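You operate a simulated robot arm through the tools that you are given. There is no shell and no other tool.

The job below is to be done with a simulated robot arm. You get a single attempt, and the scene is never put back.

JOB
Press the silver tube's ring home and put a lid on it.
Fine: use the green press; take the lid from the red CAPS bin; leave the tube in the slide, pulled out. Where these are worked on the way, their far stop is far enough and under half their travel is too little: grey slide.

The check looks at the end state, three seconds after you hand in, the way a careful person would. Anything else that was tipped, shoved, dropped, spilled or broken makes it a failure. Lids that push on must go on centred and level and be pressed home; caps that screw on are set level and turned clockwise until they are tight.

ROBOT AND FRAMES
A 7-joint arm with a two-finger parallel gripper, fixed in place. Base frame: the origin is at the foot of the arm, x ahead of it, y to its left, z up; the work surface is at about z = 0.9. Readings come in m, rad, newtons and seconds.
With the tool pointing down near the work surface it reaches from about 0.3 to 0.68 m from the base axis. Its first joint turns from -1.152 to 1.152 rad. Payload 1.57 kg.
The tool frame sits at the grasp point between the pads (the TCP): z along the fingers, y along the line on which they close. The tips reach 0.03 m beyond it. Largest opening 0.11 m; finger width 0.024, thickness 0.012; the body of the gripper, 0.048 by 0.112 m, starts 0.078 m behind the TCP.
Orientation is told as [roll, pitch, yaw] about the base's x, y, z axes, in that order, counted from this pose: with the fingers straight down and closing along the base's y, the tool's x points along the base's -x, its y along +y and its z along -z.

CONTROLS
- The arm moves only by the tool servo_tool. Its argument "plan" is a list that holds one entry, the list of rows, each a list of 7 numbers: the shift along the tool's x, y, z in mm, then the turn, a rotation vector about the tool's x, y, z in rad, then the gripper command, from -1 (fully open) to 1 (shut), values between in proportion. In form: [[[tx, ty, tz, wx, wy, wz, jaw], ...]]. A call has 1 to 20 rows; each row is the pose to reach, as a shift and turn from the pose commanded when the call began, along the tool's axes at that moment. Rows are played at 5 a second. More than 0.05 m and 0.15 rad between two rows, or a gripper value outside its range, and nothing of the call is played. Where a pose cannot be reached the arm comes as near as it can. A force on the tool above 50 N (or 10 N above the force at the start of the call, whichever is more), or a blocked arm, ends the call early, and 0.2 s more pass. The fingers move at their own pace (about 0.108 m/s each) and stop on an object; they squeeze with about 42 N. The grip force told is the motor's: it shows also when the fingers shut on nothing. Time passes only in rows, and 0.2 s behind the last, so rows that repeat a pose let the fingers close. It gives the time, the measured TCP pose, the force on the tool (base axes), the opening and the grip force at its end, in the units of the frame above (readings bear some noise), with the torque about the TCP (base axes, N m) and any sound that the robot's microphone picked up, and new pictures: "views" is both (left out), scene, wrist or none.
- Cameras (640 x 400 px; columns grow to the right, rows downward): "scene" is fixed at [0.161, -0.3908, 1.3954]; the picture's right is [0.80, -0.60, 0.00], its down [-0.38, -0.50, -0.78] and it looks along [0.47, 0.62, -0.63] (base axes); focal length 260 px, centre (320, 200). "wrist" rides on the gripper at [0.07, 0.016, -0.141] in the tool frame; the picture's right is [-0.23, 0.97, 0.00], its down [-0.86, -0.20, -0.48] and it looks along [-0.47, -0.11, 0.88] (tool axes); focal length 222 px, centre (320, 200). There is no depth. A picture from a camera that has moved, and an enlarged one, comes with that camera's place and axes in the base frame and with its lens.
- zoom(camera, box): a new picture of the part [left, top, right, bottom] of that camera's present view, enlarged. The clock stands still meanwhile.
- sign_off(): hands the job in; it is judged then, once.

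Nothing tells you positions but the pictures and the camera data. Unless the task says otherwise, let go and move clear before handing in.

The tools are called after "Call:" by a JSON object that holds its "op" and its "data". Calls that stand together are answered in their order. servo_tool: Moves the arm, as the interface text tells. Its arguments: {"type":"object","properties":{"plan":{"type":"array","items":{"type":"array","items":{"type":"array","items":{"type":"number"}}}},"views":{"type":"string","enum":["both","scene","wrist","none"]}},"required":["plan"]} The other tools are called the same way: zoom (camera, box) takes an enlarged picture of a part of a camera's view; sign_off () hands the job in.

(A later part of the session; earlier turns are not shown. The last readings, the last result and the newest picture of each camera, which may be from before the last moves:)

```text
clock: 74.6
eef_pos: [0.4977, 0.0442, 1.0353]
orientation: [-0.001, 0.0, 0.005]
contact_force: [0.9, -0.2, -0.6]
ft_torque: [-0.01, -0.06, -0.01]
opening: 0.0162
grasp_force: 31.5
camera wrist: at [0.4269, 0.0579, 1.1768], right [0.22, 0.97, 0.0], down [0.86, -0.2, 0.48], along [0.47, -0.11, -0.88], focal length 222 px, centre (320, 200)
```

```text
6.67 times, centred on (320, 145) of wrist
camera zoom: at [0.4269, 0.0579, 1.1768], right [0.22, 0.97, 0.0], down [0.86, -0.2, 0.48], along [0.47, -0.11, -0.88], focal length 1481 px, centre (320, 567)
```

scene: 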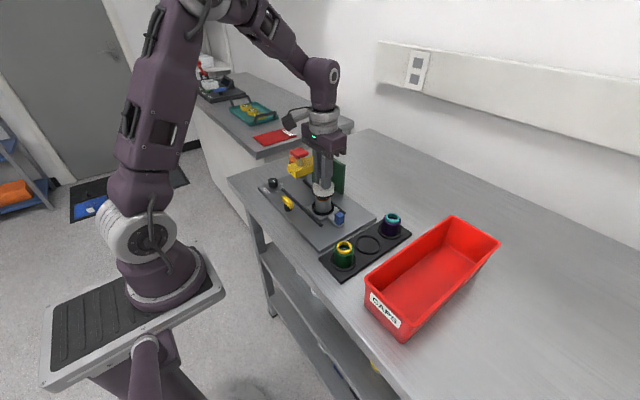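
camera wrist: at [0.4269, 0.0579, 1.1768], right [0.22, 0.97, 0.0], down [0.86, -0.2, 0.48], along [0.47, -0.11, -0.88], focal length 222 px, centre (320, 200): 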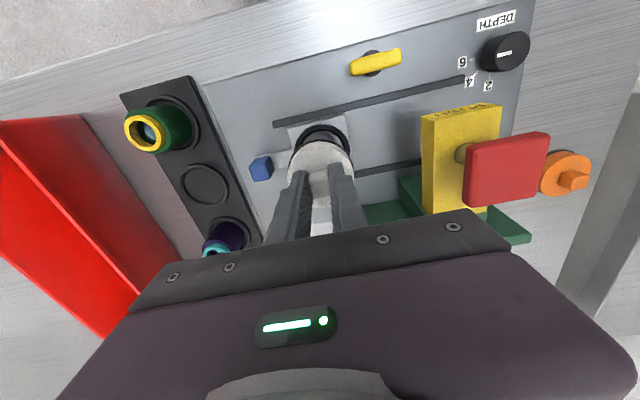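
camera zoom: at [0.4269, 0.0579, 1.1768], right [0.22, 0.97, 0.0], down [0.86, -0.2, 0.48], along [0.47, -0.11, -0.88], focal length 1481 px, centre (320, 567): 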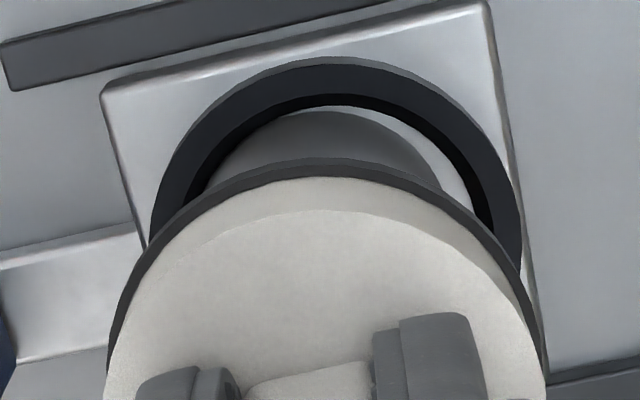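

Comparing both cameras, the lid should move about 1.2 mm in -x and 0.7 mm in +y to be centred. I'll apply that, lower to a few millimetres above the rim and check again.

Call:
{"op": "servo_tool", "data": {"plan": [[[1.2, 0.7, 0, 0, 0, 0, 1], [1.2, 0.7, 5, 0, 0, -0.002, 1], [1.2, 0.7, 10, 0, 0, -0.002, 1], [1.2, 0.7, 14, 0, 0, -0.002, 1], [1.2, 0.7, 14, 0, 0, -0.002, 1]]], "views": "both"}}

Call:
{"op": "zoom", "data": {"camera": "scene", "box": [308, 178, 340, 210]}}

Call:
{"op": "zoom", "data": {"camera": "wrist", "box": [285, 115, 355, 175]}}

```text
clock: 75.8
eef_pos: [0.4961, 0.0455, 1.0225]
orientation: [0.001, 0.001, 0.006]
contact_force: [-0.5, 0.5, 0.2]
ft_torque: [0.0, -0.02, -0.03]
opening: 0.0164
grasp_force: 31.9
camera wrist: at [0.4268, 0.0595, 1.1638], right [0.22, 0.98, 0.0], down [0.86, -0.19, 0.48], along [0.47, -0.11, -0.88], focal length 222 px, centre (320, 200)
```

scene: 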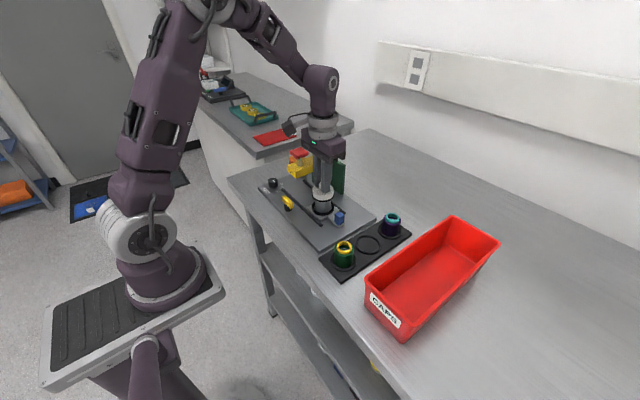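
wrist: 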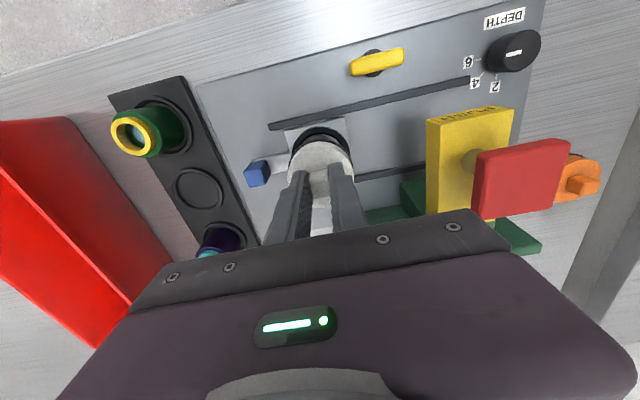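

```text
12.50 times, centred on (324, 194) of scene
camera zoom: at [0.161, -0.3908, 1.3954], right [0.8, -0.6, 0.0], down [-0.38, -0.5, -0.78], along [0.47, 0.62, -0.63], focal length 3248 px, centre (270, 275)
```

zoom: 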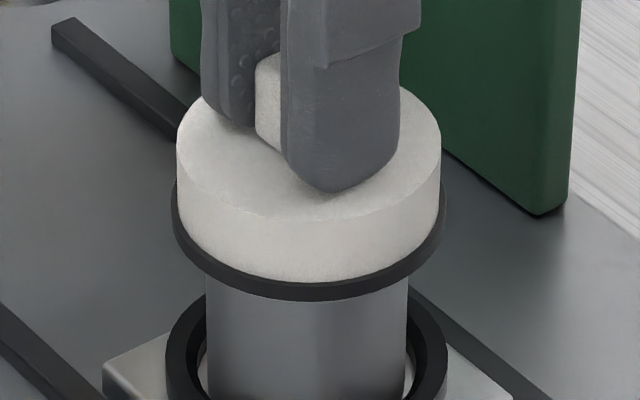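

```text
6.67 times, centred on (320, 145) of wrist
camera zoom: at [0.4268, 0.0595, 1.1638], right [0.22, 0.98, 0.0], down [0.86, -0.19, 0.48], along [0.47, -0.11, -0.88], focal length 1481 px, centre (320, 567)
```

zoom: 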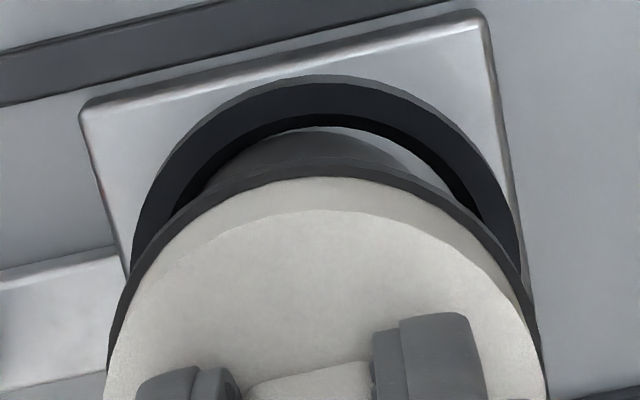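

The lid is centred on the tube in both views (within about 0.3 mm). I'll lower it slowly onto the rim.

Call:
{"op": "servo_tool", "data": {"plan": [[[0, 0, 1.5, 0, 0, 0, 1], [0, 0, 3, 0, 0, 0, 1], [0, 0, 4, 0, 0, 0, 1], [0, 0, 4, 0, 0, 0, 1]]], "views": "none"}}

Call:
{"op": "servo_tool", "data": {"plan": [[[0, 0, 1, 0, 0, 0, 1], [0, 0, 2, 0, 0, 0, 1], [0, 0, 2, 0, 0, 0, 1]]], "views": "scene"}}

Call:
{"op": "zoom", "data": {"camera": "scene", "box": [308, 178, 340, 210]}}

```text
clock: 76.8
eef_pos: [0.4958, 0.0448, 1.016]
orientation: [0.0, 0.0, 0.007]
contact_force: [-0.5, -0.1, -0.9]
ft_torque: [-0.02, -0.02, -0.01]
opening: 0.0161
grasp_force: 31.6
```

```text
clock: 77.6
eef_pos: [0.4963, 0.0457, 1.0149]
orientation: [0.002, -0.001, 0.008]
contact_force: [0.3, 0.7, 0.1]
ft_torque: [0.01, -0.03, 0.03]
opening: 0.0161
grasp_force: 31.7
```

scene: 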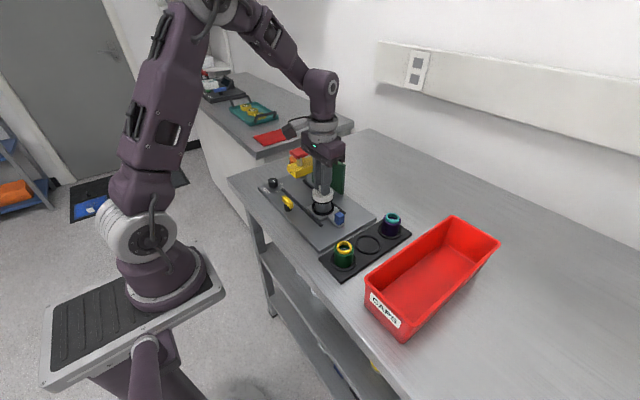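

```text
12.50 times, centred on (324, 194) of scene
camera zoom: at [0.161, -0.3908, 1.3954], right [0.8, -0.6, 0.0], down [-0.38, -0.5, -0.78], along [0.47, 0.62, -0.63], focal length 3248 px, centre (270, 275)
```

zoom: 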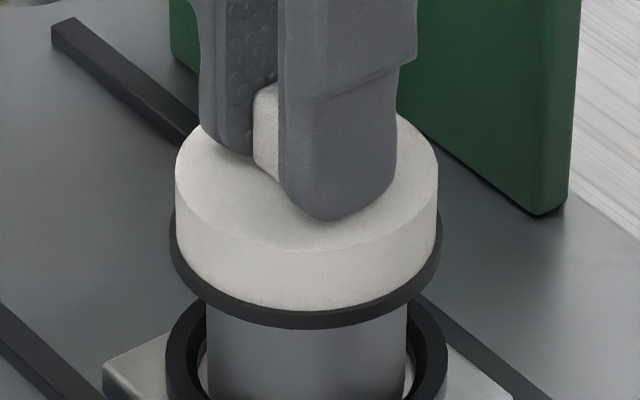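

Call:
{"op": "servo_tool", "data": {"plan": [[[0, 0, 1, 0, 0, 0, 1], [0, 0, 2, 0, 0, 0, 1], [0, 0, 2, 0, 0, 0, 1]]], "views": "none"}}

Call:
{"op": "servo_tool", "data": {"plan": [[[0, 0, 1, 0, 0, 0, 1], [0, 0, 2, 0, 0, 0, 1], [0, 0, 2, 0, 0, 0, 1]]], "views": "none"}}

```text
clock: 78.4
eef_pos: [0.4976, 0.0458, 1.0127]
orientation: [-0.002, 0.0, 0.006]
contact_force: [0.2, 0.0, 0.0]
ft_torque: [0.01, 0.01, 0.0]
opening: 0.0161
grasp_force: 31.7
```

```text
clock: 79.2
eef_pos: [0.4943, 0.0451, 1.0112]
orientation: [0.001, 0.001, 0.007]
contact_force: [-0.3, 0.0, 0.0]
ft_torque: [-0.02, 0.02, 0.02]
opening: 0.0159
grasp_force: 31.5
```

Call:
{"op": "servo_tool", "data": {"plan": [[[0, 0, 1, 0, 0, 0, 1], [0, 0, 2, 0, 0, 0, 1], [0, 0, 2, 0, 0, 0, 1]]], "views": "both"}}

Call:
{"op": "zoom", "data": {"camera": "scene", "box": [308, 178, 340, 210]}}

Call:
{"op": "zoom", "data": {"camera": "wrist", "box": [285, 115, 355, 175]}}

```text
clock: 80.0
eef_pos: [0.4963, 0.0448, 1.01]
orientation: [0.0, 0.001, 0.007]
contact_force: [0.4, 0.6, 0.1]
ft_torque: [0.04, 0.0, -0.01]
opening: 0.0162
grasp_force: 31.2
camera wrist: at [0.426, 0.0592, 1.1509], right [0.22, 0.98, 0.0], down [0.86, -0.19, 0.48], along [0.47, -0.11, -0.88], focal length 222 px, centre (320, 200)
```

scene: 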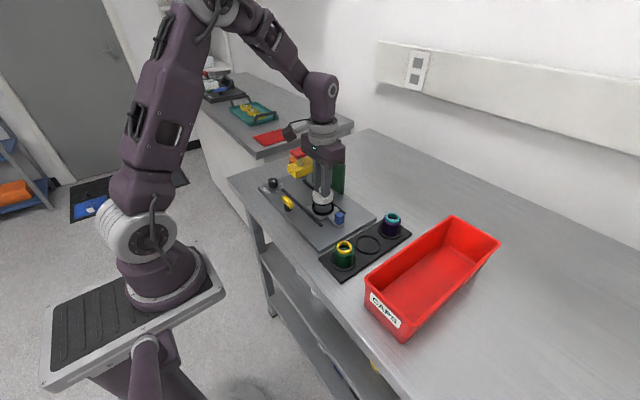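
wrist: 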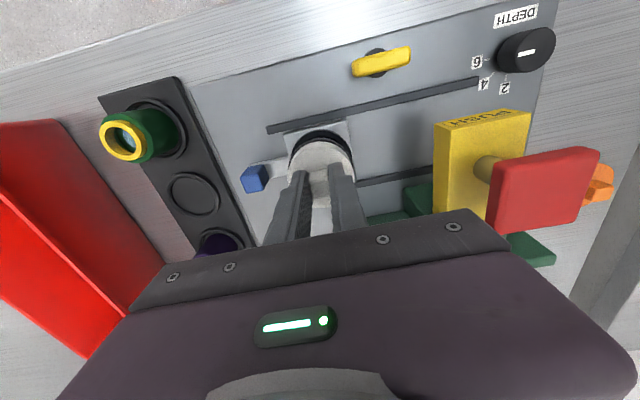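

```text
12.50 times, centred on (324, 194) of scene
camera zoom: at [0.161, -0.3908, 1.3954], right [0.8, -0.6, 0.0], down [-0.38, -0.5, -0.78], along [0.47, 0.62, -0.63], focal length 3248 px, centre (270, 275)
```

zoom: 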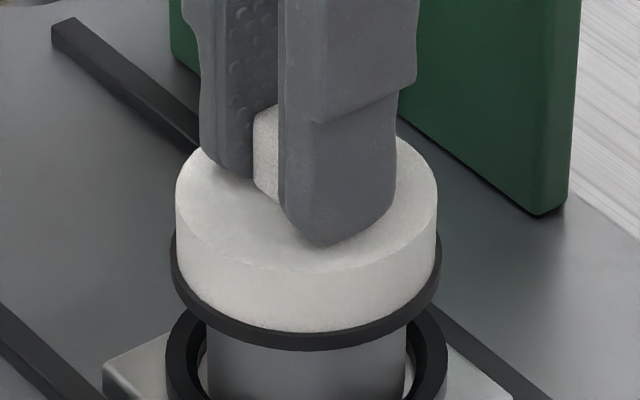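

```text
6.67 times, centred on (320, 145) of wrist
camera zoom: at [0.426, 0.0592, 1.1509], right [0.22, 0.98, 0.0], down [0.86, -0.19, 0.48], along [0.47, -0.11, -0.88], focal length 1481 px, centre (320, 567)
```

zoom: 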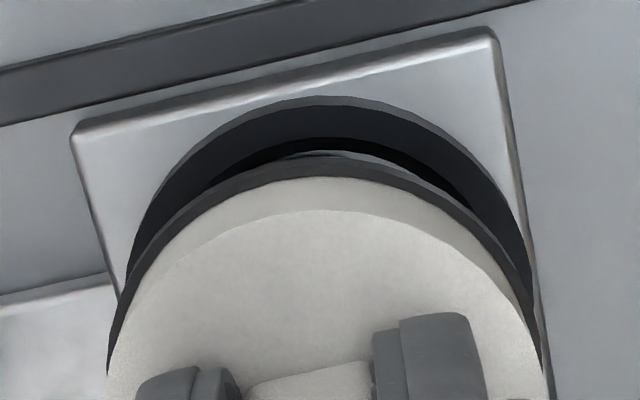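

The skirt is sliding over the tube with no resistance yet. I'll keep going down until I feel it seat.

Call:
{"op": "servo_tool", "data": {"plan": [[[0, 0, 1, 0, 0, 0, 1], [0, 0, 2, 0, 0, 0, 1], [0, 0, 2, 0, 0, 0, 1]]], "views": "none"}}

Call:
{"op": "servo_tool", "data": {"plan": [[[0, 0, 1, 0, 0, 0, 1], [0, 0, 2, 0, 0, 0, 1], [0, 0, 2, 0, 0, 0, 1]]], "views": "none"}}

```text
clock: 80.8
eef_pos: [0.4974, 0.0425, 1.0084]
orientation: [0.0, 0.0, 0.006]
contact_force: [1.1, 0.5, 0.1]
ft_torque: [0.01, -0.01, 0.02]
opening: 0.016
grasp_force: 31.2
```

```text
clock: 81.6
eef_pos: [0.4969, 0.0449, 1.004]
orientation: [-0.001, 0.001, 0.008]
contact_force: [0.1, 0.4, 0.4]
ft_torque: [-0.01, -0.01, -0.01]
opening: 0.0162
grasp_force: 31.5
```

Call:
{"op": "servo_tool", "data": {"plan": [[[0, 0, 1, 0, 0, 0, 1], [0, 0, 2, 0, 0, 0, 1], [0, 0, 2, 0, 0, 0, 1]]], "views": "both"}}

Call:
{"op": "zoom", "data": {"camera": "scene", "box": [308, 178, 340, 210]}}

```text
clock: 82.4
eef_pos: [0.4976, 0.0442, 1.0022]
orientation: [0.0, -0.001, 0.007]
contact_force: [-0.2, 0.2, -0.7]
ft_torque: [0.02, 0.04, 0.0]
opening: 0.0163
grasp_force: 31.5
camera wrist: at [0.4275, 0.0594, 1.1444], right [0.22, 0.98, 0.0], down [0.86, -0.19, 0.48], along [0.47, -0.11, -0.88], focal length 222 px, centre (320, 200)
```

scene: 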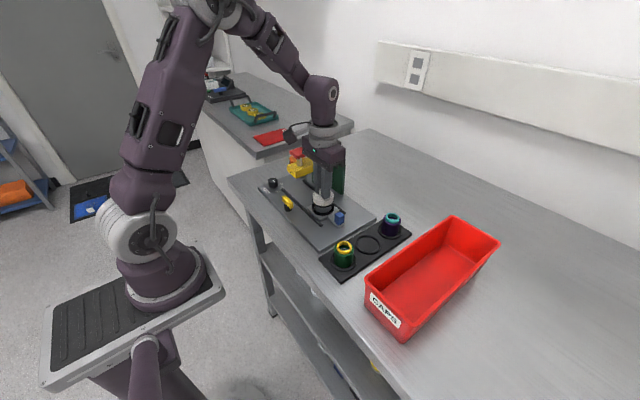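
wrist: 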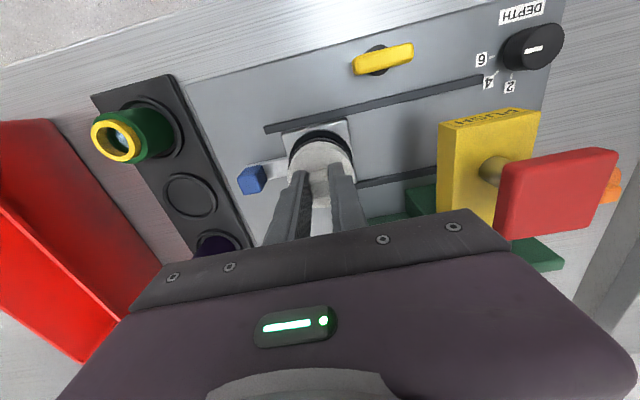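

```text
12.50 times, centred on (324, 194) of scene
camera zoom: at [0.161, -0.3908, 1.3954], right [0.8, -0.6, 0.0], down [-0.38, -0.5, -0.78], along [0.47, 0.62, -0.63], focal length 3248 px, centre (270, 275)
```

zoom: 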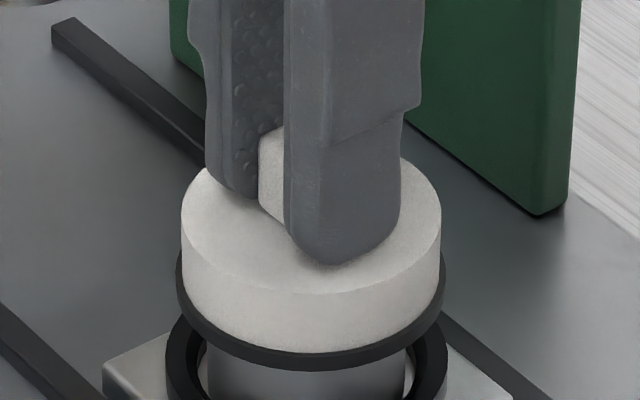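

Call:
{"op": "servo_tool", "data": {"plan": [[[0.5, 0.3, 1, 0, 0, 0, 1], [0.5, 0.3, 2, 0, 0, 0, 1], [0.5, 0.3, 2, 0, 0, 0, 1]]], "views": "none"}}

Call:
{"op": "servo_tool", "data": {"plan": [[[0, 0, 1, 0, 0, 0, 1], [0, 0, 2, 0, 0, 0, 1], [0, 0, 2, 0, 0, 0, 1]]], "views": "both"}}

Call:
{"op": "zoom", "data": {"camera": "scene", "box": [308, 178, 340, 210]}}

```text
clock: 83.2
eef_pos: [0.4964, 0.0455, 1.0011]
orientation: [0.0, -0.002, 0.007]
contact_force: [1.4, -0.4, 14.1]
ft_torque: [-0.06, -0.07, -0.01]
opening: 0.0161
grasp_force: 32.3
```

```text
clock: 84.0
eef_pos: [0.4965, 0.045, 1.0009]
orientation: [0.002, -0.005, 0.006]
contact_force: [5.5, 0.2, 41.4]
ft_torque: [-0.01, -0.29, 0.04]
opening: 0.0161
grasp_force: 31.7
camera wrist: at [0.4255, 0.0592, 1.1418], right [0.22, 0.98, 0.0], down [0.85, -0.19, 0.48], along [0.47, -0.1, -0.88], focal length 222 px, centre (320, 200)
```

scene: 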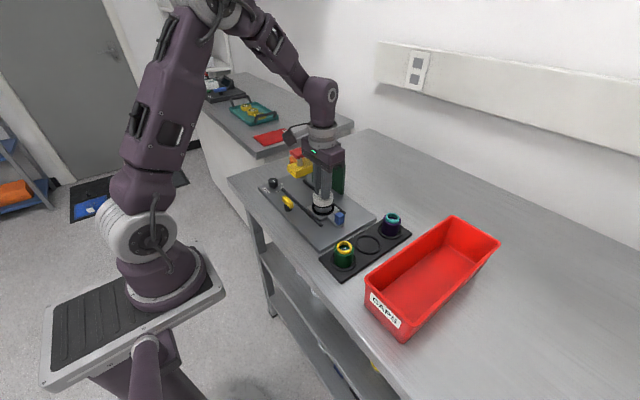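
wrist: 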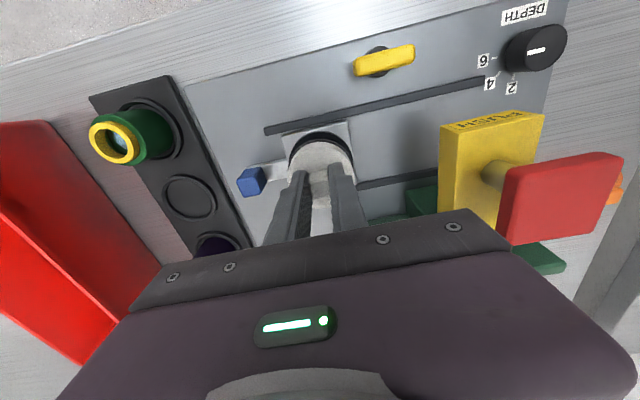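

```text
12.50 times, centred on (324, 194) of scene
camera zoom: at [0.1605, -0.3909, 1.3954], right [0.8, -0.6, 0.0], down [-0.38, -0.5, -0.78], along [0.47, 0.62, -0.63], focal length 3248 px, centre (270, 275)
```

zoom: 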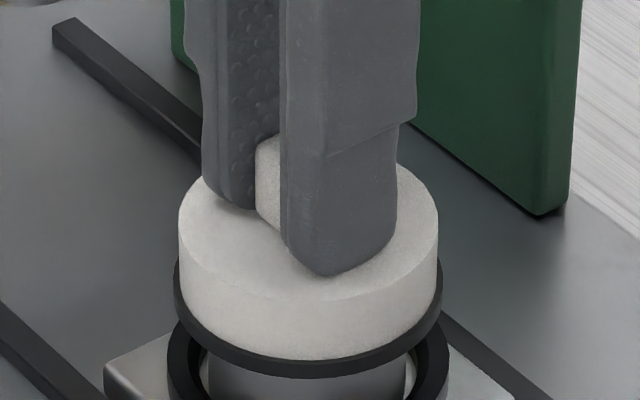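

Contact: 41 N now, with the lid level and nearly seated. I'll press on a little more to see whether it clicks home.

Call:
{"op": "servo_tool", "data": {"plan": [[[0, 0, 0.7, 0, 0, 0, 1], [0, 0, 1.4, 0, 0, 0, 1], [0, 0, 2.1, 0, 0, 0, 1], [0, 0, 2.1, 0, 0, 0, 1]]], "views": "both"}}

Call:
{"op": "zoom", "data": {"camera": "scene", "box": [308, 178, 340, 210]}}

```text
clock: 84.4
eef_pos: [0.4978, 0.0439, 1.0004]
orientation: [0.003, -0.006, 0.007]
contact_force: [-2.5, -0.5, 15.3]
ft_torque: [0.01, 0.13, 0.01]
opening: 0.0162
grasp_force: 31.5
stopped in row 2: the force on the tool passed its limit at 54 N (the readings are from after the stop); the commanded pose is now the measured one
camera wrist: at [0.4256, 0.0591, 1.142], right [0.22, 0.98, 0.0], down [0.85, -0.19, 0.48], along [0.47, -0.1, -0.88], focal length 222 px, centre (320, 200)
```

scene: 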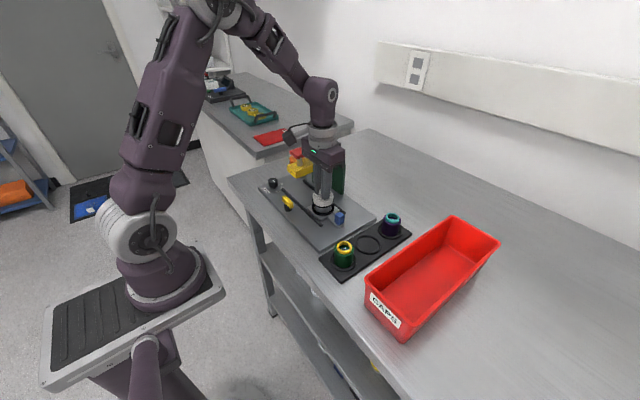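
wrist: 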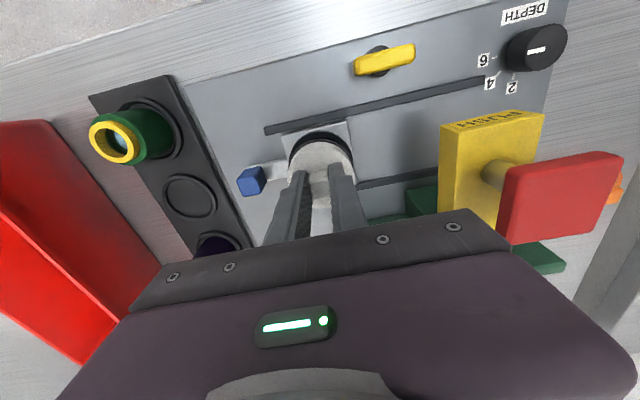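

```text
12.50 times, centred on (324, 194) of scene
camera zoom: at [0.1607, -0.3908, 1.3954], right [0.8, -0.6, 0.0], down [-0.38, -0.5, -0.78], along [0.47, 0.62, -0.63], focal length 3248 px, centre (270, 275)
```

zoom: 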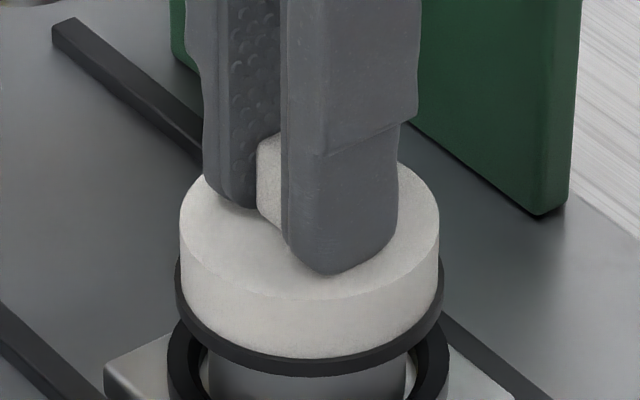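

It stops firmly at 54 N with no further travel. I'll let go slowly and rise to inspect the lid's seating.

Call:
{"op": "servo_tool", "data": {"plan": [[[0, 0, -0.3, 0, 0, 0, 0.66], [0, 0, -0.3, 0, 0, 0, 0.58], [0, 0, -0.3, 0, 0, 0, 0.5], [0, 0, -0.3, 0, 0, 0, 0.4], [0, 0, -0.3, 0, 0, 0, 0.3], [0, 0, -0.3, 0, 0, 0, 0.3], [0, 0, -10, 0, 0, 0, 0.3], [0, 0, -30, 0, 0, 0, 0.3], [0, 0, -60, 0, 0, 0, 0.3], [0, 0, -85, 0, 0, 0, 0.3], [0, 0, -85, 0, 0, 0, 0.3]]], "views": "both"}}

Call:
{"op": "zoom", "data": {"camera": "scene", "box": [295, 170, 355, 225]}}

Call:
{"op": "zoom", "data": {"camera": "wrist", "box": [250, 90, 390, 200]}}

```text
clock: 86.8
eef_pos: [0.4976, 0.0463, 1.0834]
orientation: [0.001, -0.005, 0.008]
contact_force: [0.1, 0.6, -0.3]
ft_torque: [-0.04, 0.0, -0.02]
opening: 0.0386
grasp_force: 0.0
camera wrist: at [0.4269, 0.0604, 1.2251], right [0.22, 0.98, 0.0], down [0.85, -0.19, 0.48], along [0.47, -0.1, -0.88], focal length 222 px, centre (320, 200)
```

scene: 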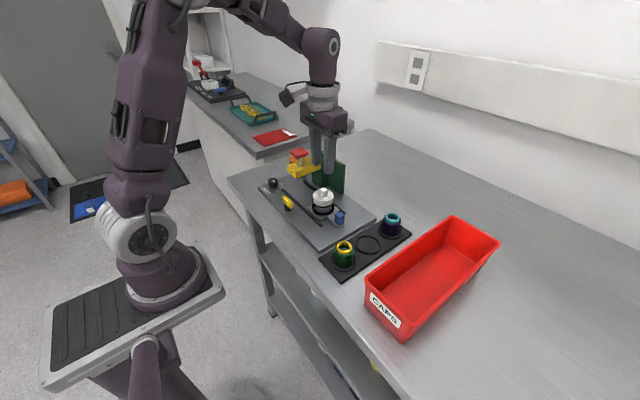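
wrist: 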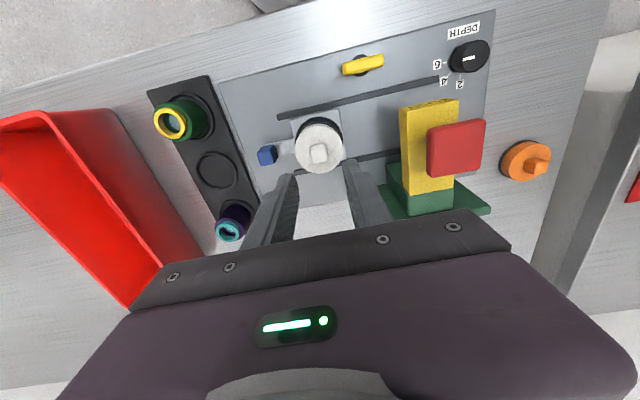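

```text
7.27 times, centred on (325, 198) of scene
camera zoom: at [0.161, -0.3908, 1.3954], right [0.8, -0.6, 0.0], down [-0.38, -0.5, -0.78], along [0.47, 0.62, -0.63], focal length 1890 px, centre (284, 218)
```

zoom: 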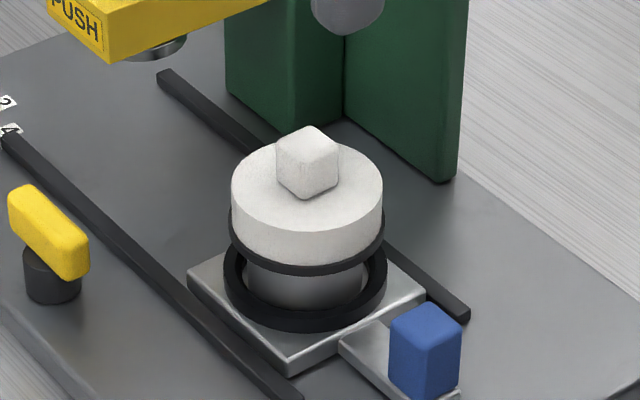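

```text
3.64 times, centred on (320, 145) of wrist
camera zoom: at [0.4269, 0.0604, 1.2251], right [0.22, 0.98, 0.0], down [0.85, -0.19, 0.48], along [0.47, -0.1, -0.88], focal length 808 px, centre (320, 400)
```

zoom: 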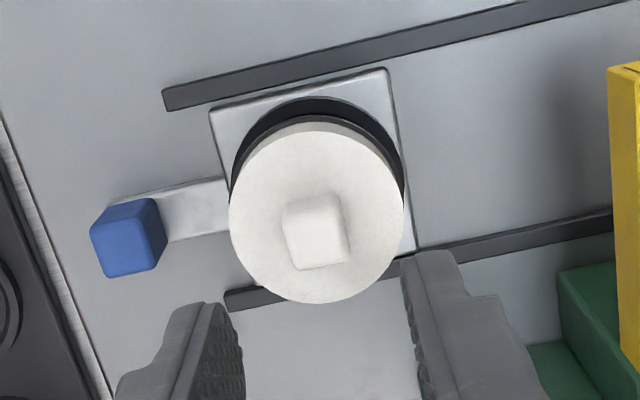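

The lid sits level and centred on the tube, and the slide stayed out. To be sure it's fully home, I'll press straight down on the knob's centre with closed fingers.

Call:
{"op": "servo_tool", "data": {"plan": [[[-3, -2, 0, 0, 0.005, 0.006, 1], [-3, -2, 10, 0, 0.005, 0.006, 1], [-3, -2, 30, 0, 0.005, 0.006, 1], [-3, -2, 50, 0, 0.005, 0.006, 1], [-3, -2, 58, 0, 0.005, 0.006, 1], [-3, -2, 58, 0, 0.005, 0.006, 1]]], "views": "both"}}

Call:
{"op": "zoom", "data": {"camera": "scene", "box": [295, 165, 355, 220]}}

Call:
{"op": "zoom", "data": {"camera": "wrist", "box": [270, 120, 370, 200]}}

```text
clock: 88.2
eef_pos: [0.4997, 0.0432, 1.0275]
orientation: [0.002, 0.002, 0.003]
contact_force: [-0.5, 0.1, -0.4]
ft_torque: [0.0, 0.0, 0.0]
opening: 0.0001
grasp_force: 21.6
camera wrist: at [0.4286, 0.0575, 1.1686], right [0.23, 0.97, 0.0], down [0.86, -0.2, 0.48], along [0.47, -0.11, -0.88], focal length 222 px, centre (320, 200)
```

scene: 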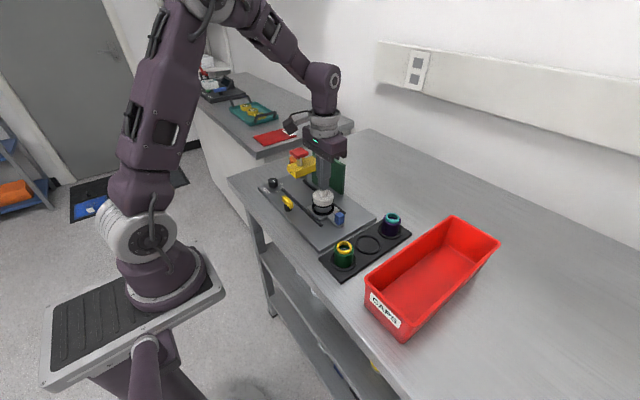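
wrist: 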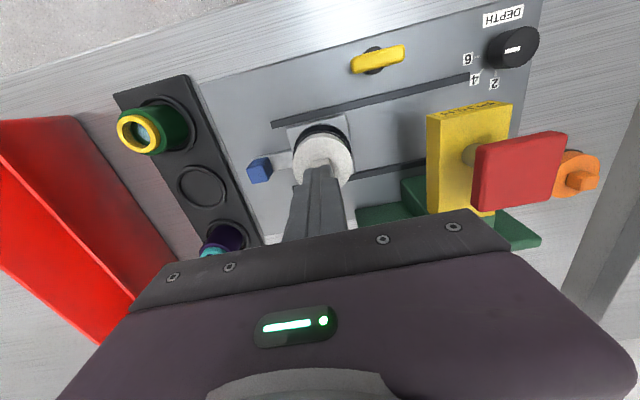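

```text
7.27 times, centred on (325, 192) of scene
camera zoom: at [0.161, -0.3908, 1.3954], right [0.8, -0.6, 0.0], down [-0.38, -0.5, -0.78], along [0.47, 0.62, -0.63], focal length 1890 px, centre (284, 254)
```

zoom: 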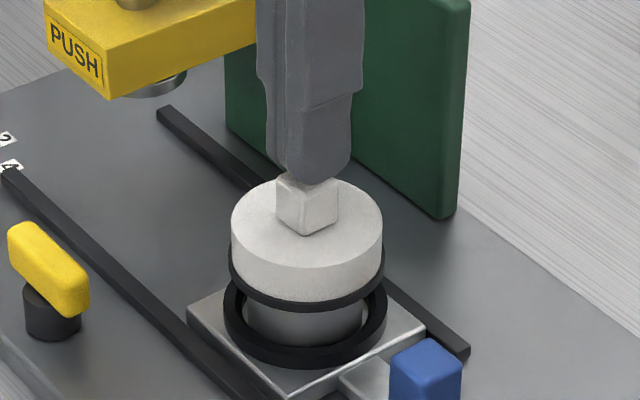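

```text
5.00 times, centred on (320, 160) of wrist
camera zoom: at [0.4286, 0.0575, 1.1686], right [0.23, 0.97, 0.0], down [0.86, -0.2, 0.48], along [0.47, -0.11, -0.88], focal length 1111 px, centre (320, 400)
```

zoom: 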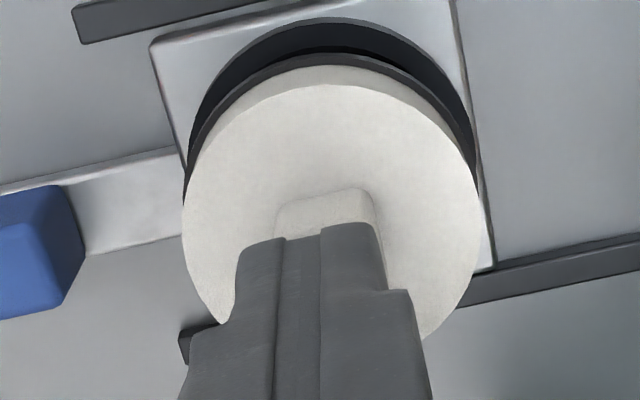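

Call:
{"op": "servo_tool", "data": {"plan": [[[0, 2, 2, 0, 0, 0, 1], [0, 2, 5, 0, 0, 0, 1], [0, 2, 7, 0, 0, 0, 1], [0, 2, 8.5, 0, 0, 0, 1], [0, 2, 9.5, 0, 0, 0, 1], [0, 2, 9.5, 0, 0, 0, 1]]], "views": "none"}}

```text
clock: 89.6
eef_pos: [0.5002, 0.045, 1.021]
orientation: [0.001, -0.005, 0.004]
contact_force: [-4.8, -0.1, 18.3]
ft_torque: [-0.02, 0.17, 0.01]
opening: 0.0001
grasp_force: 21.2
stopped in row 6: the force on the tool passed its limit at 51 N (the readings are from after the stop); the commanded pose is now the measured one
```

Firm at 51 N again with no travel, so the lid is on a hard stop. I'd like to be certain it isn't a twist type, so I'll rise a bit, open the jaws and look closely.

Call:
{"op": "servo_tool", "data": {"plan": [[[0, 0, -10, 0, 0, 0, 1], [0, 0, -30, 0, 0.003, 0.003, 0.35], [0, 0, -40, 0, 0.003, 0.003, 0.35], [0, 0, -40, 0, 0.003, 0.003, 0.35]]], "views": "both"}}

Call:
{"op": "zoom", "data": {"camera": "scene", "box": [308, 182, 340, 214]}}

Call:
{"op": "zoom", "data": {"camera": "wrist", "box": [270, 110, 370, 190]}}

Call:
{"op": "zoom", "data": {"camera": "wrist", "box": [470, 90, 620, 220]}}

```text
clock: 90.6
eef_pos: [0.501, 0.0444, 1.0604]
orientation: [0.002, 0.0, -0.002]
contact_force: [0.6, 0.7, 0.3]
ft_torque: [0.0, -0.04, -0.02]
opening: 0.0358
grasp_force: 0.1
camera wrist: at [0.4305, 0.0596, 1.2007], right [0.23, 0.97, 0.0], down [0.85, -0.2, 0.48], along [0.47, -0.11, -0.88], focal length 222 px, centre (320, 200)
```

scene: 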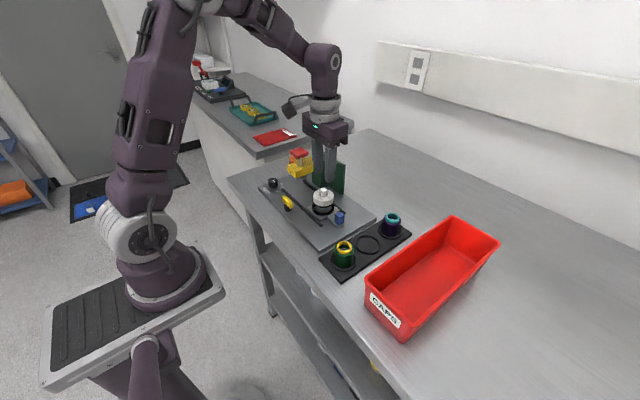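
wrist: 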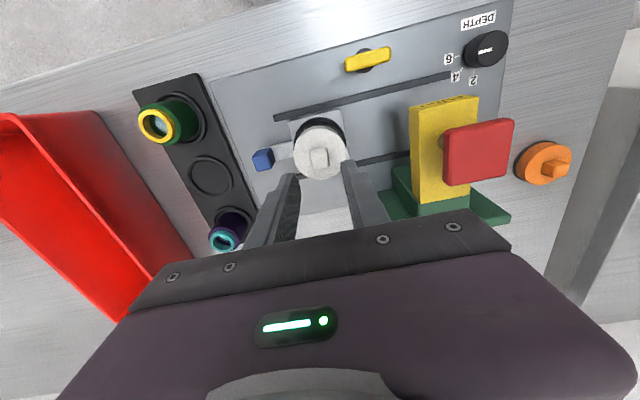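

```text
12.50 times, centred on (324, 198) of scene
camera zoom: at [0.161, -0.3908, 1.3954], right [0.8, -0.6, 0.0], down [-0.38, -0.5, -0.78], along [0.47, 0.62, -0.63], focal length 3248 px, centre (270, 225)
```

zoom: 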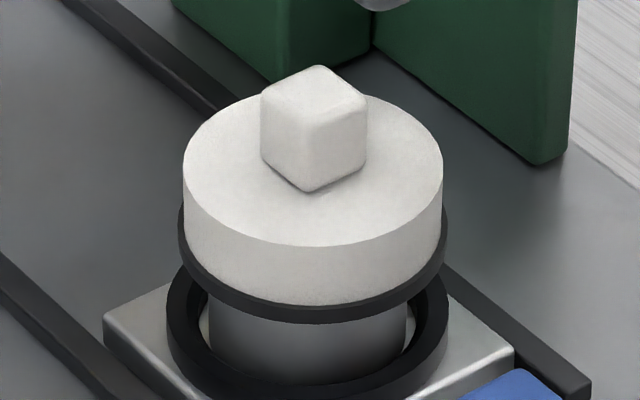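

```text
5.00 times, centred on (320, 150) of wrist
camera zoom: at [0.4305, 0.0596, 1.2007], right [0.23, 0.97, 0.0], down [0.85, -0.2, 0.48], along [0.47, -0.11, -0.88], focal length 1111 px, centre (320, 450)
```

zoom: 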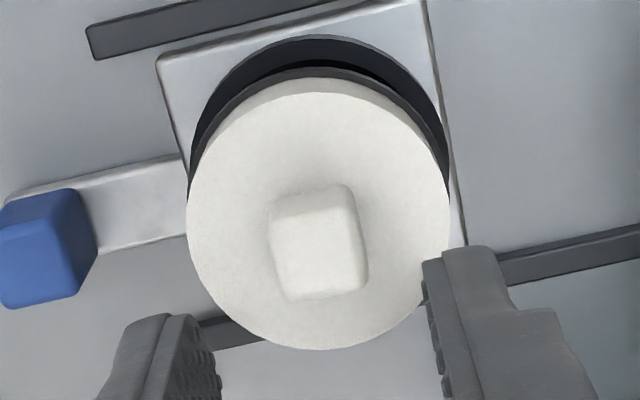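

```text
3.08 times, centred on (545, 155) of wrist
camera zoom: at [0.4305, 0.0596, 1.2007], right [0.23, 0.97, 0.0], down [0.85, -0.2, 0.48], along [0.47, -0.11, -0.88], focal length 684 px, centre (-372, 338)
```

zoom: 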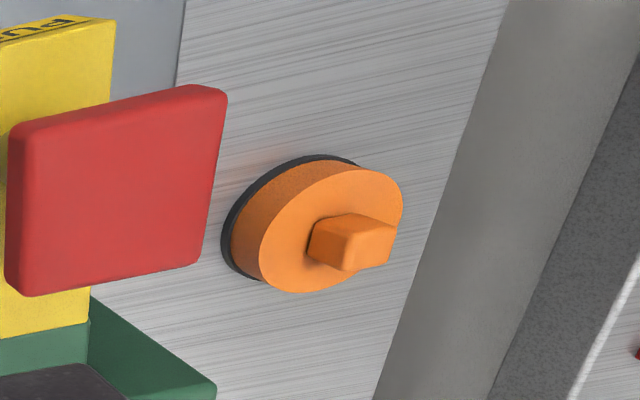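

The lid still looks level, with about 1 mm of play. I'll check that it's really held by gripping the knob and lifting just 3 mm: if it's home, the tube should come with it.

Call:
{"op": "servo_tool", "data": {"plan": [[[2, -0.5, 10, 0, 0, 0, 0.35], [2, -0.5, 30, 0, 0, 0, 0.35], [2, -0.5, 48, 0, 0, 0, 0.35], [2, -0.5, 56, 0, 0, 0, 0.35], [2, -0.5, 56, 0, 0, 0, 0.35], [2, -0.5, 56, 0, 0, 0, 0.5], [2, -0.5, 56, 0, 0, 0, 0.6], [2, -0.5, 56, 0, 0, 0, 0.8], [2, -0.5, 56, 0, 0, 0, 1], [2, -0.5, 56, 0, 0, 0, 1]]], "views": "both"}}

Call:
{"op": "zoom", "data": {"camera": "scene", "box": [308, 182, 340, 214]}}

```text
clock: 92.8
eef_pos: [0.4981, 0.0437, 1.0032]
orientation: [0.001, -0.002, -0.003]
contact_force: [-0.1, -0.5, -0.2]
ft_torque: [0.01, -0.03, 0.03]
opening: 0.0161
grasp_force: 31.7
camera wrist: at [0.4283, 0.0602, 1.1454], right [0.23, 0.97, 0.0], down [0.85, -0.2, 0.48], along [0.47, -0.11, -0.88], focal length 222 px, centre (320, 200)
```

scene: 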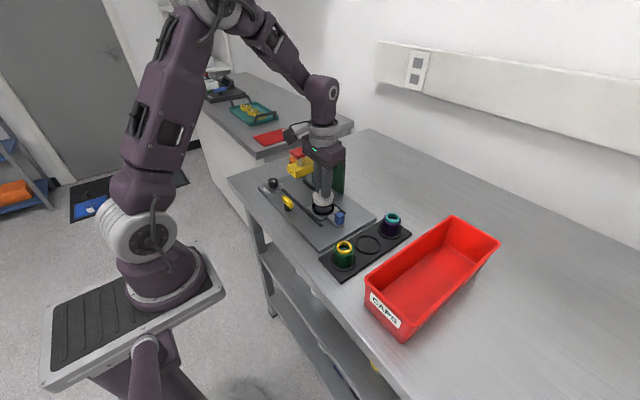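
wrist: 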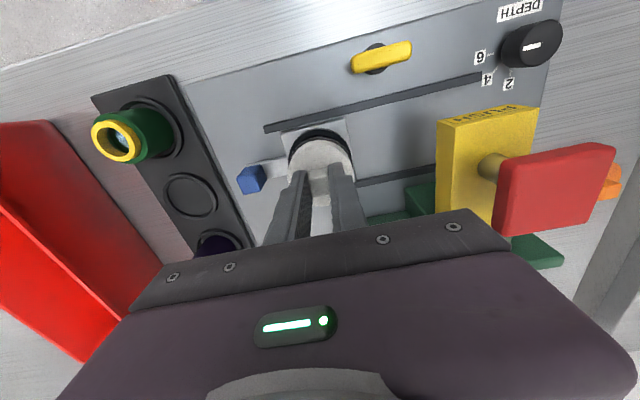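

```text
12.50 times, centred on (324, 198) of scene
camera zoom: at [0.161, -0.3908, 1.3954], right [0.8, -0.6, 0.0], down [-0.38, -0.5, -0.78], along [0.47, 0.62, -0.63], focal length 3248 px, centre (270, 225)
```

zoom: 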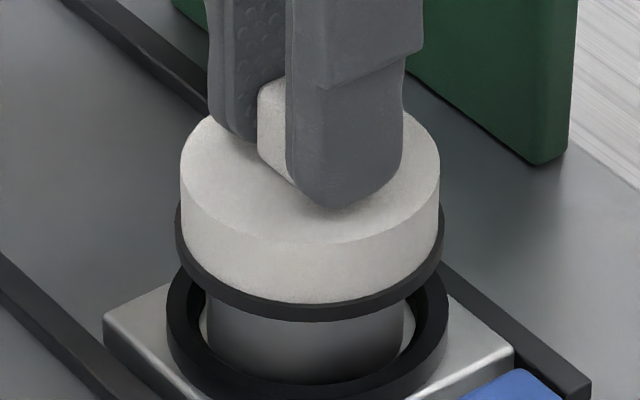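

Call:
{"op": "servo_tool", "data": {"plan": [[[0, 0, -1, 0, 0, 0, 1], [0, 0, -2, 0, 0, 0, 1], [0, 0, -3, 0, 0, 0, 1], [0, 0, -3, 0, 0, 0, 1]]], "views": "scene"}}

Call:
{"op": "zoom", "data": {"camera": "scene", "box": [308, 182, 340, 214]}}

```text
clock: 93.8
eef_pos: [0.4993, 0.0445, 1.0053]
orientation: [0.003, -0.002, -0.002]
contact_force: [-0.5, -0.5, -0.1]
ft_torque: [0.0, 0.0, -0.02]
opening: 0.016
grasp_force: 31.6
```

scene: 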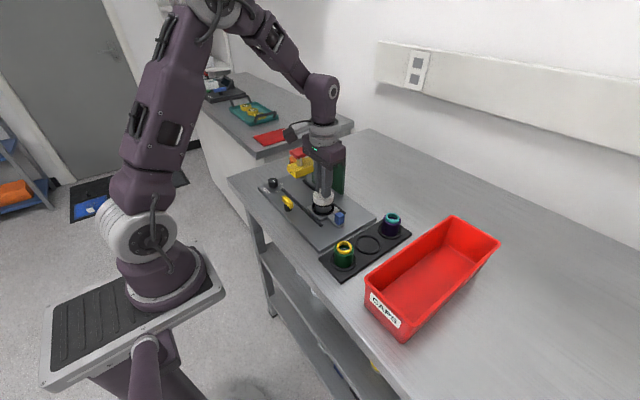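

```text
12.50 times, centred on (324, 198) of scene
camera zoom: at [0.161, -0.3908, 1.3954], right [0.8, -0.6, 0.0], down [-0.38, -0.5, -0.78], along [0.47, 0.62, -0.63], focal length 3248 px, centre (270, 225)
```

zoom: 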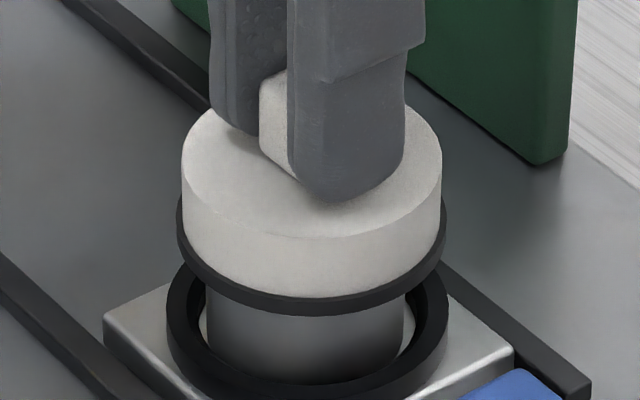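

The lid lifted freely without the tube, so nothing is holding it yet. I'll set it back down with a light load and try turning it clockwise to see whether there's a thread.

Call:
{"op": "servo_tool", "data": {"plan": [[[0, 0, 1.5, 0, 0, 0, 1], [0, 0, 3, 0, 0, 0, 1], [0, 0, 4.2, 0, 0, 0, 1], [0, 0, 4.2, 0, 0, 0, 1]]], "views": "none"}}

```text
clock: 94.8
eef_pos: [0.4988, 0.0443, 1.0022]
orientation: [0.002, -0.003, -0.004]
contact_force: [-4.5, 0.9, 27.2]
ft_torque: [0.04, 0.22, -0.02]
opening: 0.0163
grasp_force: 31.9
```

Call:
{"op": "servo_tool", "data": {"plan": [[[0, 0, -0.5, 0, 0, 0, 1], [0, 0, -0.5, 0, 0, 0.08, 1], [0, 0, -0.5, 0, 0, 0.16, 1], [0, 0, -0.5, 0, 0, 0.24, 1], [0, 0, -0.5, 0, 0, 0.3, 1]]], "views": "scene"}}

Call:
{"op": "zoom", "data": {"camera": "scene", "box": [308, 182, 340, 214]}}

```text
clock: 96.0
eef_pos: [0.4982, 0.044, 1.0029]
orientation: [0.003, 0.001, -0.304]
contact_force: [1.4, 0.6, 11.8]
ft_torque: [0.02, -0.07, -0.01]
opening: 0.0165
grasp_force: 31.9
```

scene: 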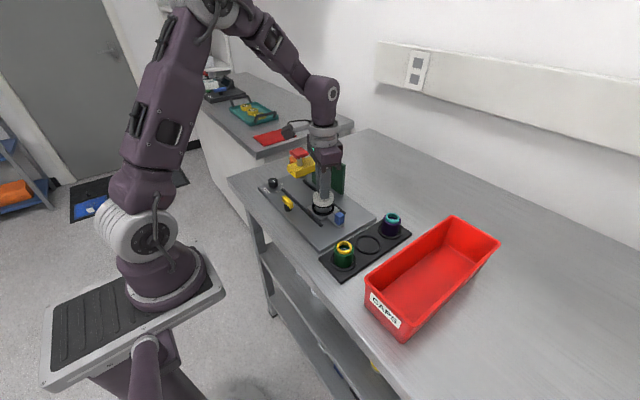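

```text
12.50 times, centred on (324, 198) of scene
camera zoom: at [0.1609, -0.3908, 1.3954], right [0.8, -0.6, 0.0], down [-0.38, -0.5, -0.78], along [0.47, 0.62, -0.63], focal length 3248 px, centre (270, 225)
```

zoom: 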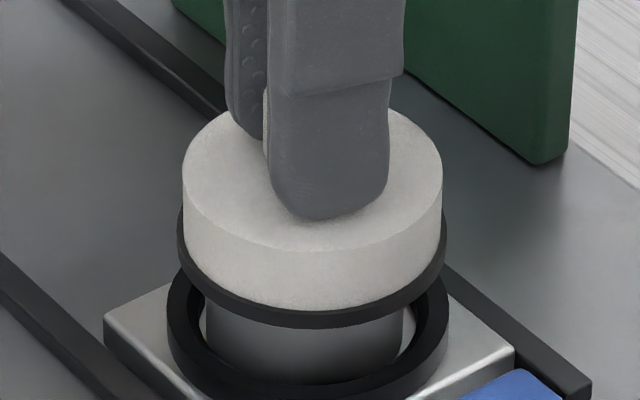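

No turning torque at all, so it's not threaded. When pressed the lid sinks about 1 mm and springs back, so it hasn't snapped home, and it looks slightly off-centre. I'll measure that closely.

Call:
{"op": "zoom", "data": {"camera": "scene", "box": [310, 192, 336, 214]}}

Call:
{"op": "zoom", "data": {"camera": "wrist", "box": [280, 115, 360, 175]}}

```text
16.00 times, centred on (323, 203) of scene
camera zoom: at [0.1609, -0.3908, 1.3954], right [0.8, -0.6, 0.0], down [-0.38, -0.5, -0.78], along [0.47, 0.62, -0.63], focal length 4158 px, centre (272, 152)
```

zoom: 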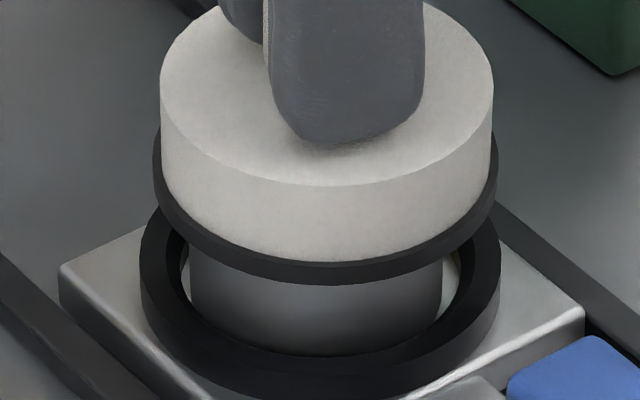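

```text
6.67 times, centred on (320, 145) of wrist
camera zoom: at [0.4359, 0.0791, 1.1445], right [0.51, 0.86, 0.0], down [0.76, -0.45, 0.48], along [0.41, -0.24, -0.88], focal length 1481 px, centre (320, 567)
```

zoom: 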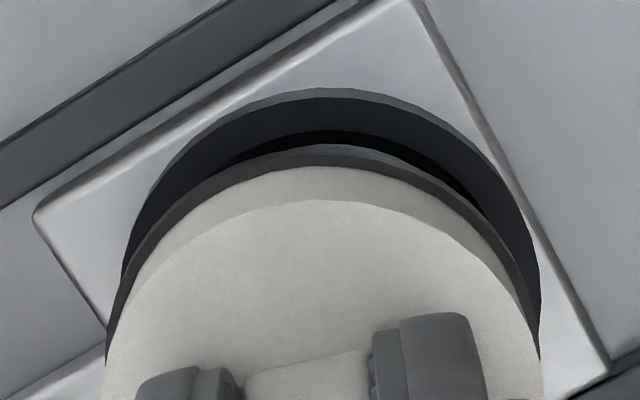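

The lid is about 1.5 mm off the tube's axis (toward +x, -y). I'll raise it 3 mm, turn back, shift it by (-1.2, +0.9) mm and bring it down again.

Call:
{"op": "servo_tool", "data": {"plan": [[[0, 0, -1.5, 0, 0, 0, 1], [0, 0, -3, 0, 0, 0, 1], [0, 0, -3, 0, 0, -0.14, 1], [0, 0, -3, 0, 0, -0.28, 1], [0, 0, -3, 0, 0, -0.304, 1], [0, 0, -3, 0, 0, -0.304, 1]]], "views": "none"}}

Call:
{"op": "servo_tool", "data": {"plan": [[[0.6, 0.5, 0, 0, 0, 0, 1], [1.2, 0.9, 0, 0, 0, 0, 1], [1.2, 0.9, 0, 0, 0, 0, 1], [1.2, 0.9, 0, 0, 0, 0, 1]]], "views": "both"}}

Call:
{"op": "zoom", "data": {"camera": "scene", "box": [310, 192, 336, 214]}}

Call:
{"op": "zoom", "data": {"camera": "wrist", "box": [280, 115, 360, 175]}}

```text
clock: 97.4
eef_pos: [0.4985, 0.0435, 1.0061]
orientation: [0.002, -0.003, 0.005]
contact_force: [0.4, -0.1, 0.0]
ft_torque: [0.03, 0.02, 0.02]
opening: 0.0163
grasp_force: 31.5
```

```text
clock: 98.4
eef_pos: [0.4968, 0.0465, 1.0053]
orientation: [0.003, -0.001, 0.002]
contact_force: [-0.4, -0.6, -0.1]
ft_torque: [-0.02, -0.01, 0.0]
opening: 0.0161
grasp_force: 31.4
camera wrist: at [0.4269, 0.0598, 1.1475], right [0.22, 0.97, 0.0], down [0.85, -0.2, 0.48], along [0.47, -0.11, -0.88], focal length 222 px, centre (320, 200)
```

scene: 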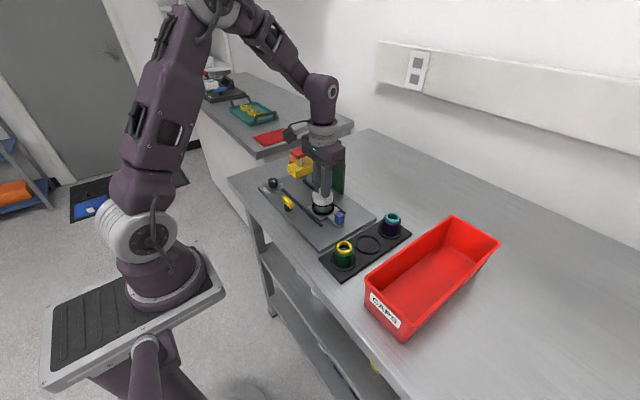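
wrist: 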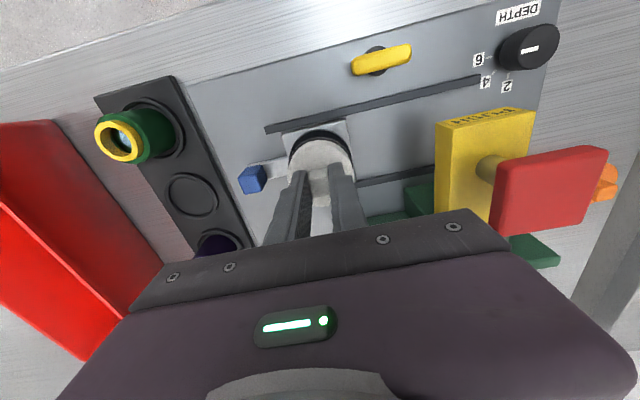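

```text
16.00 times, centred on (323, 203) of scene
camera zoom: at [0.161, -0.3908, 1.3954], right [0.8, -0.6, 0.0], down [-0.38, -0.5, -0.78], along [0.47, 0.62, -0.63], focal length 4158 px, centre (272, 152)
```

zoom: 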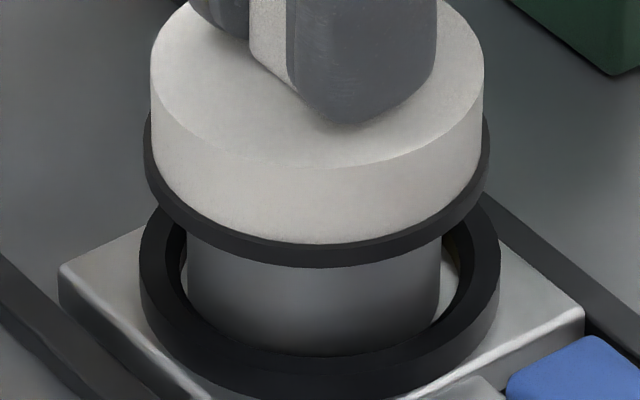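

```text
6.67 times, centred on (320, 145) of wrist
camera zoom: at [0.4269, 0.0598, 1.1475], right [0.22, 0.97, 0.0], down [0.85, -0.2, 0.48], along [0.47, -0.11, -0.88], focal length 1481 px, centre (320, 567)
```

zoom: 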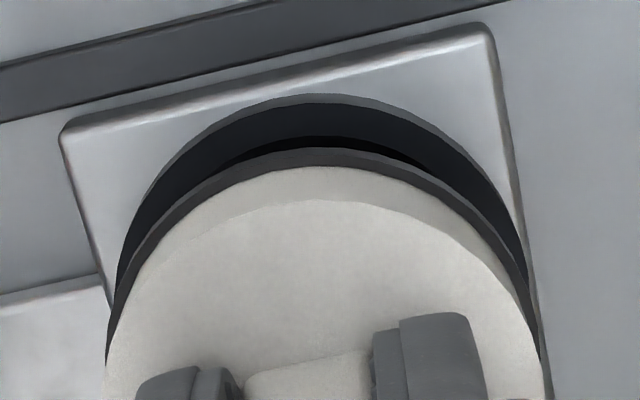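

Offset is now about 0.4 mm. I'll lower it onto the tube and watch where contact begins.

Call:
{"op": "servo_tool", "data": {"plan": [[[0.3, 0.2, 1, 0, 0, 0, 1], [0.3, 0.2, 2, 0, 0, 0, 1], [0.3, 0.2, 3, 0, 0, 0, 1], [0.3, 0.2, 3, 0, 0, 0, 1]]], "views": "scene"}}

Call:
{"op": "zoom", "data": {"camera": "scene", "box": [310, 192, 336, 214]}}

```text
clock: 99.4
eef_pos: [0.498, 0.0451, 1.0031]
orientation: [0.002, -0.003, 0.003]
contact_force: [-1.0, -0.4, 14.6]
ft_torque: [-0.04, 0.04, 0.03]
opening: 0.0163
grasp_force: 31.6
```

scene: 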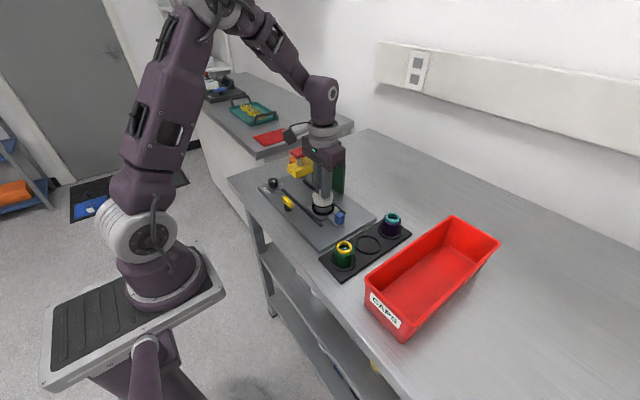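

```text
16.00 times, centred on (323, 203) of scene
camera zoom: at [0.1608, -0.3908, 1.3954], right [0.8, -0.6, 0.0], down [-0.38, -0.5, -0.78], along [0.47, 0.62, -0.63], focal length 4158 px, centre (272, 152)
```

zoom: 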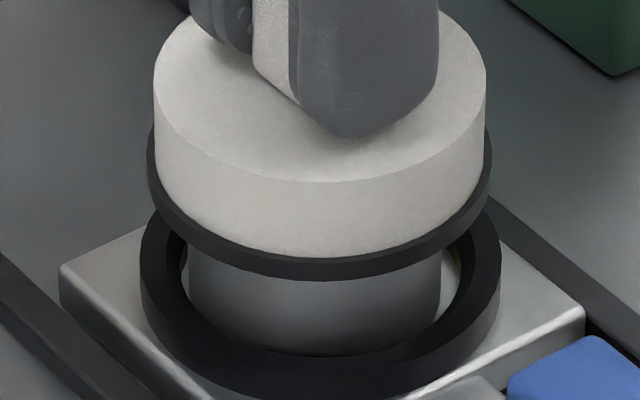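

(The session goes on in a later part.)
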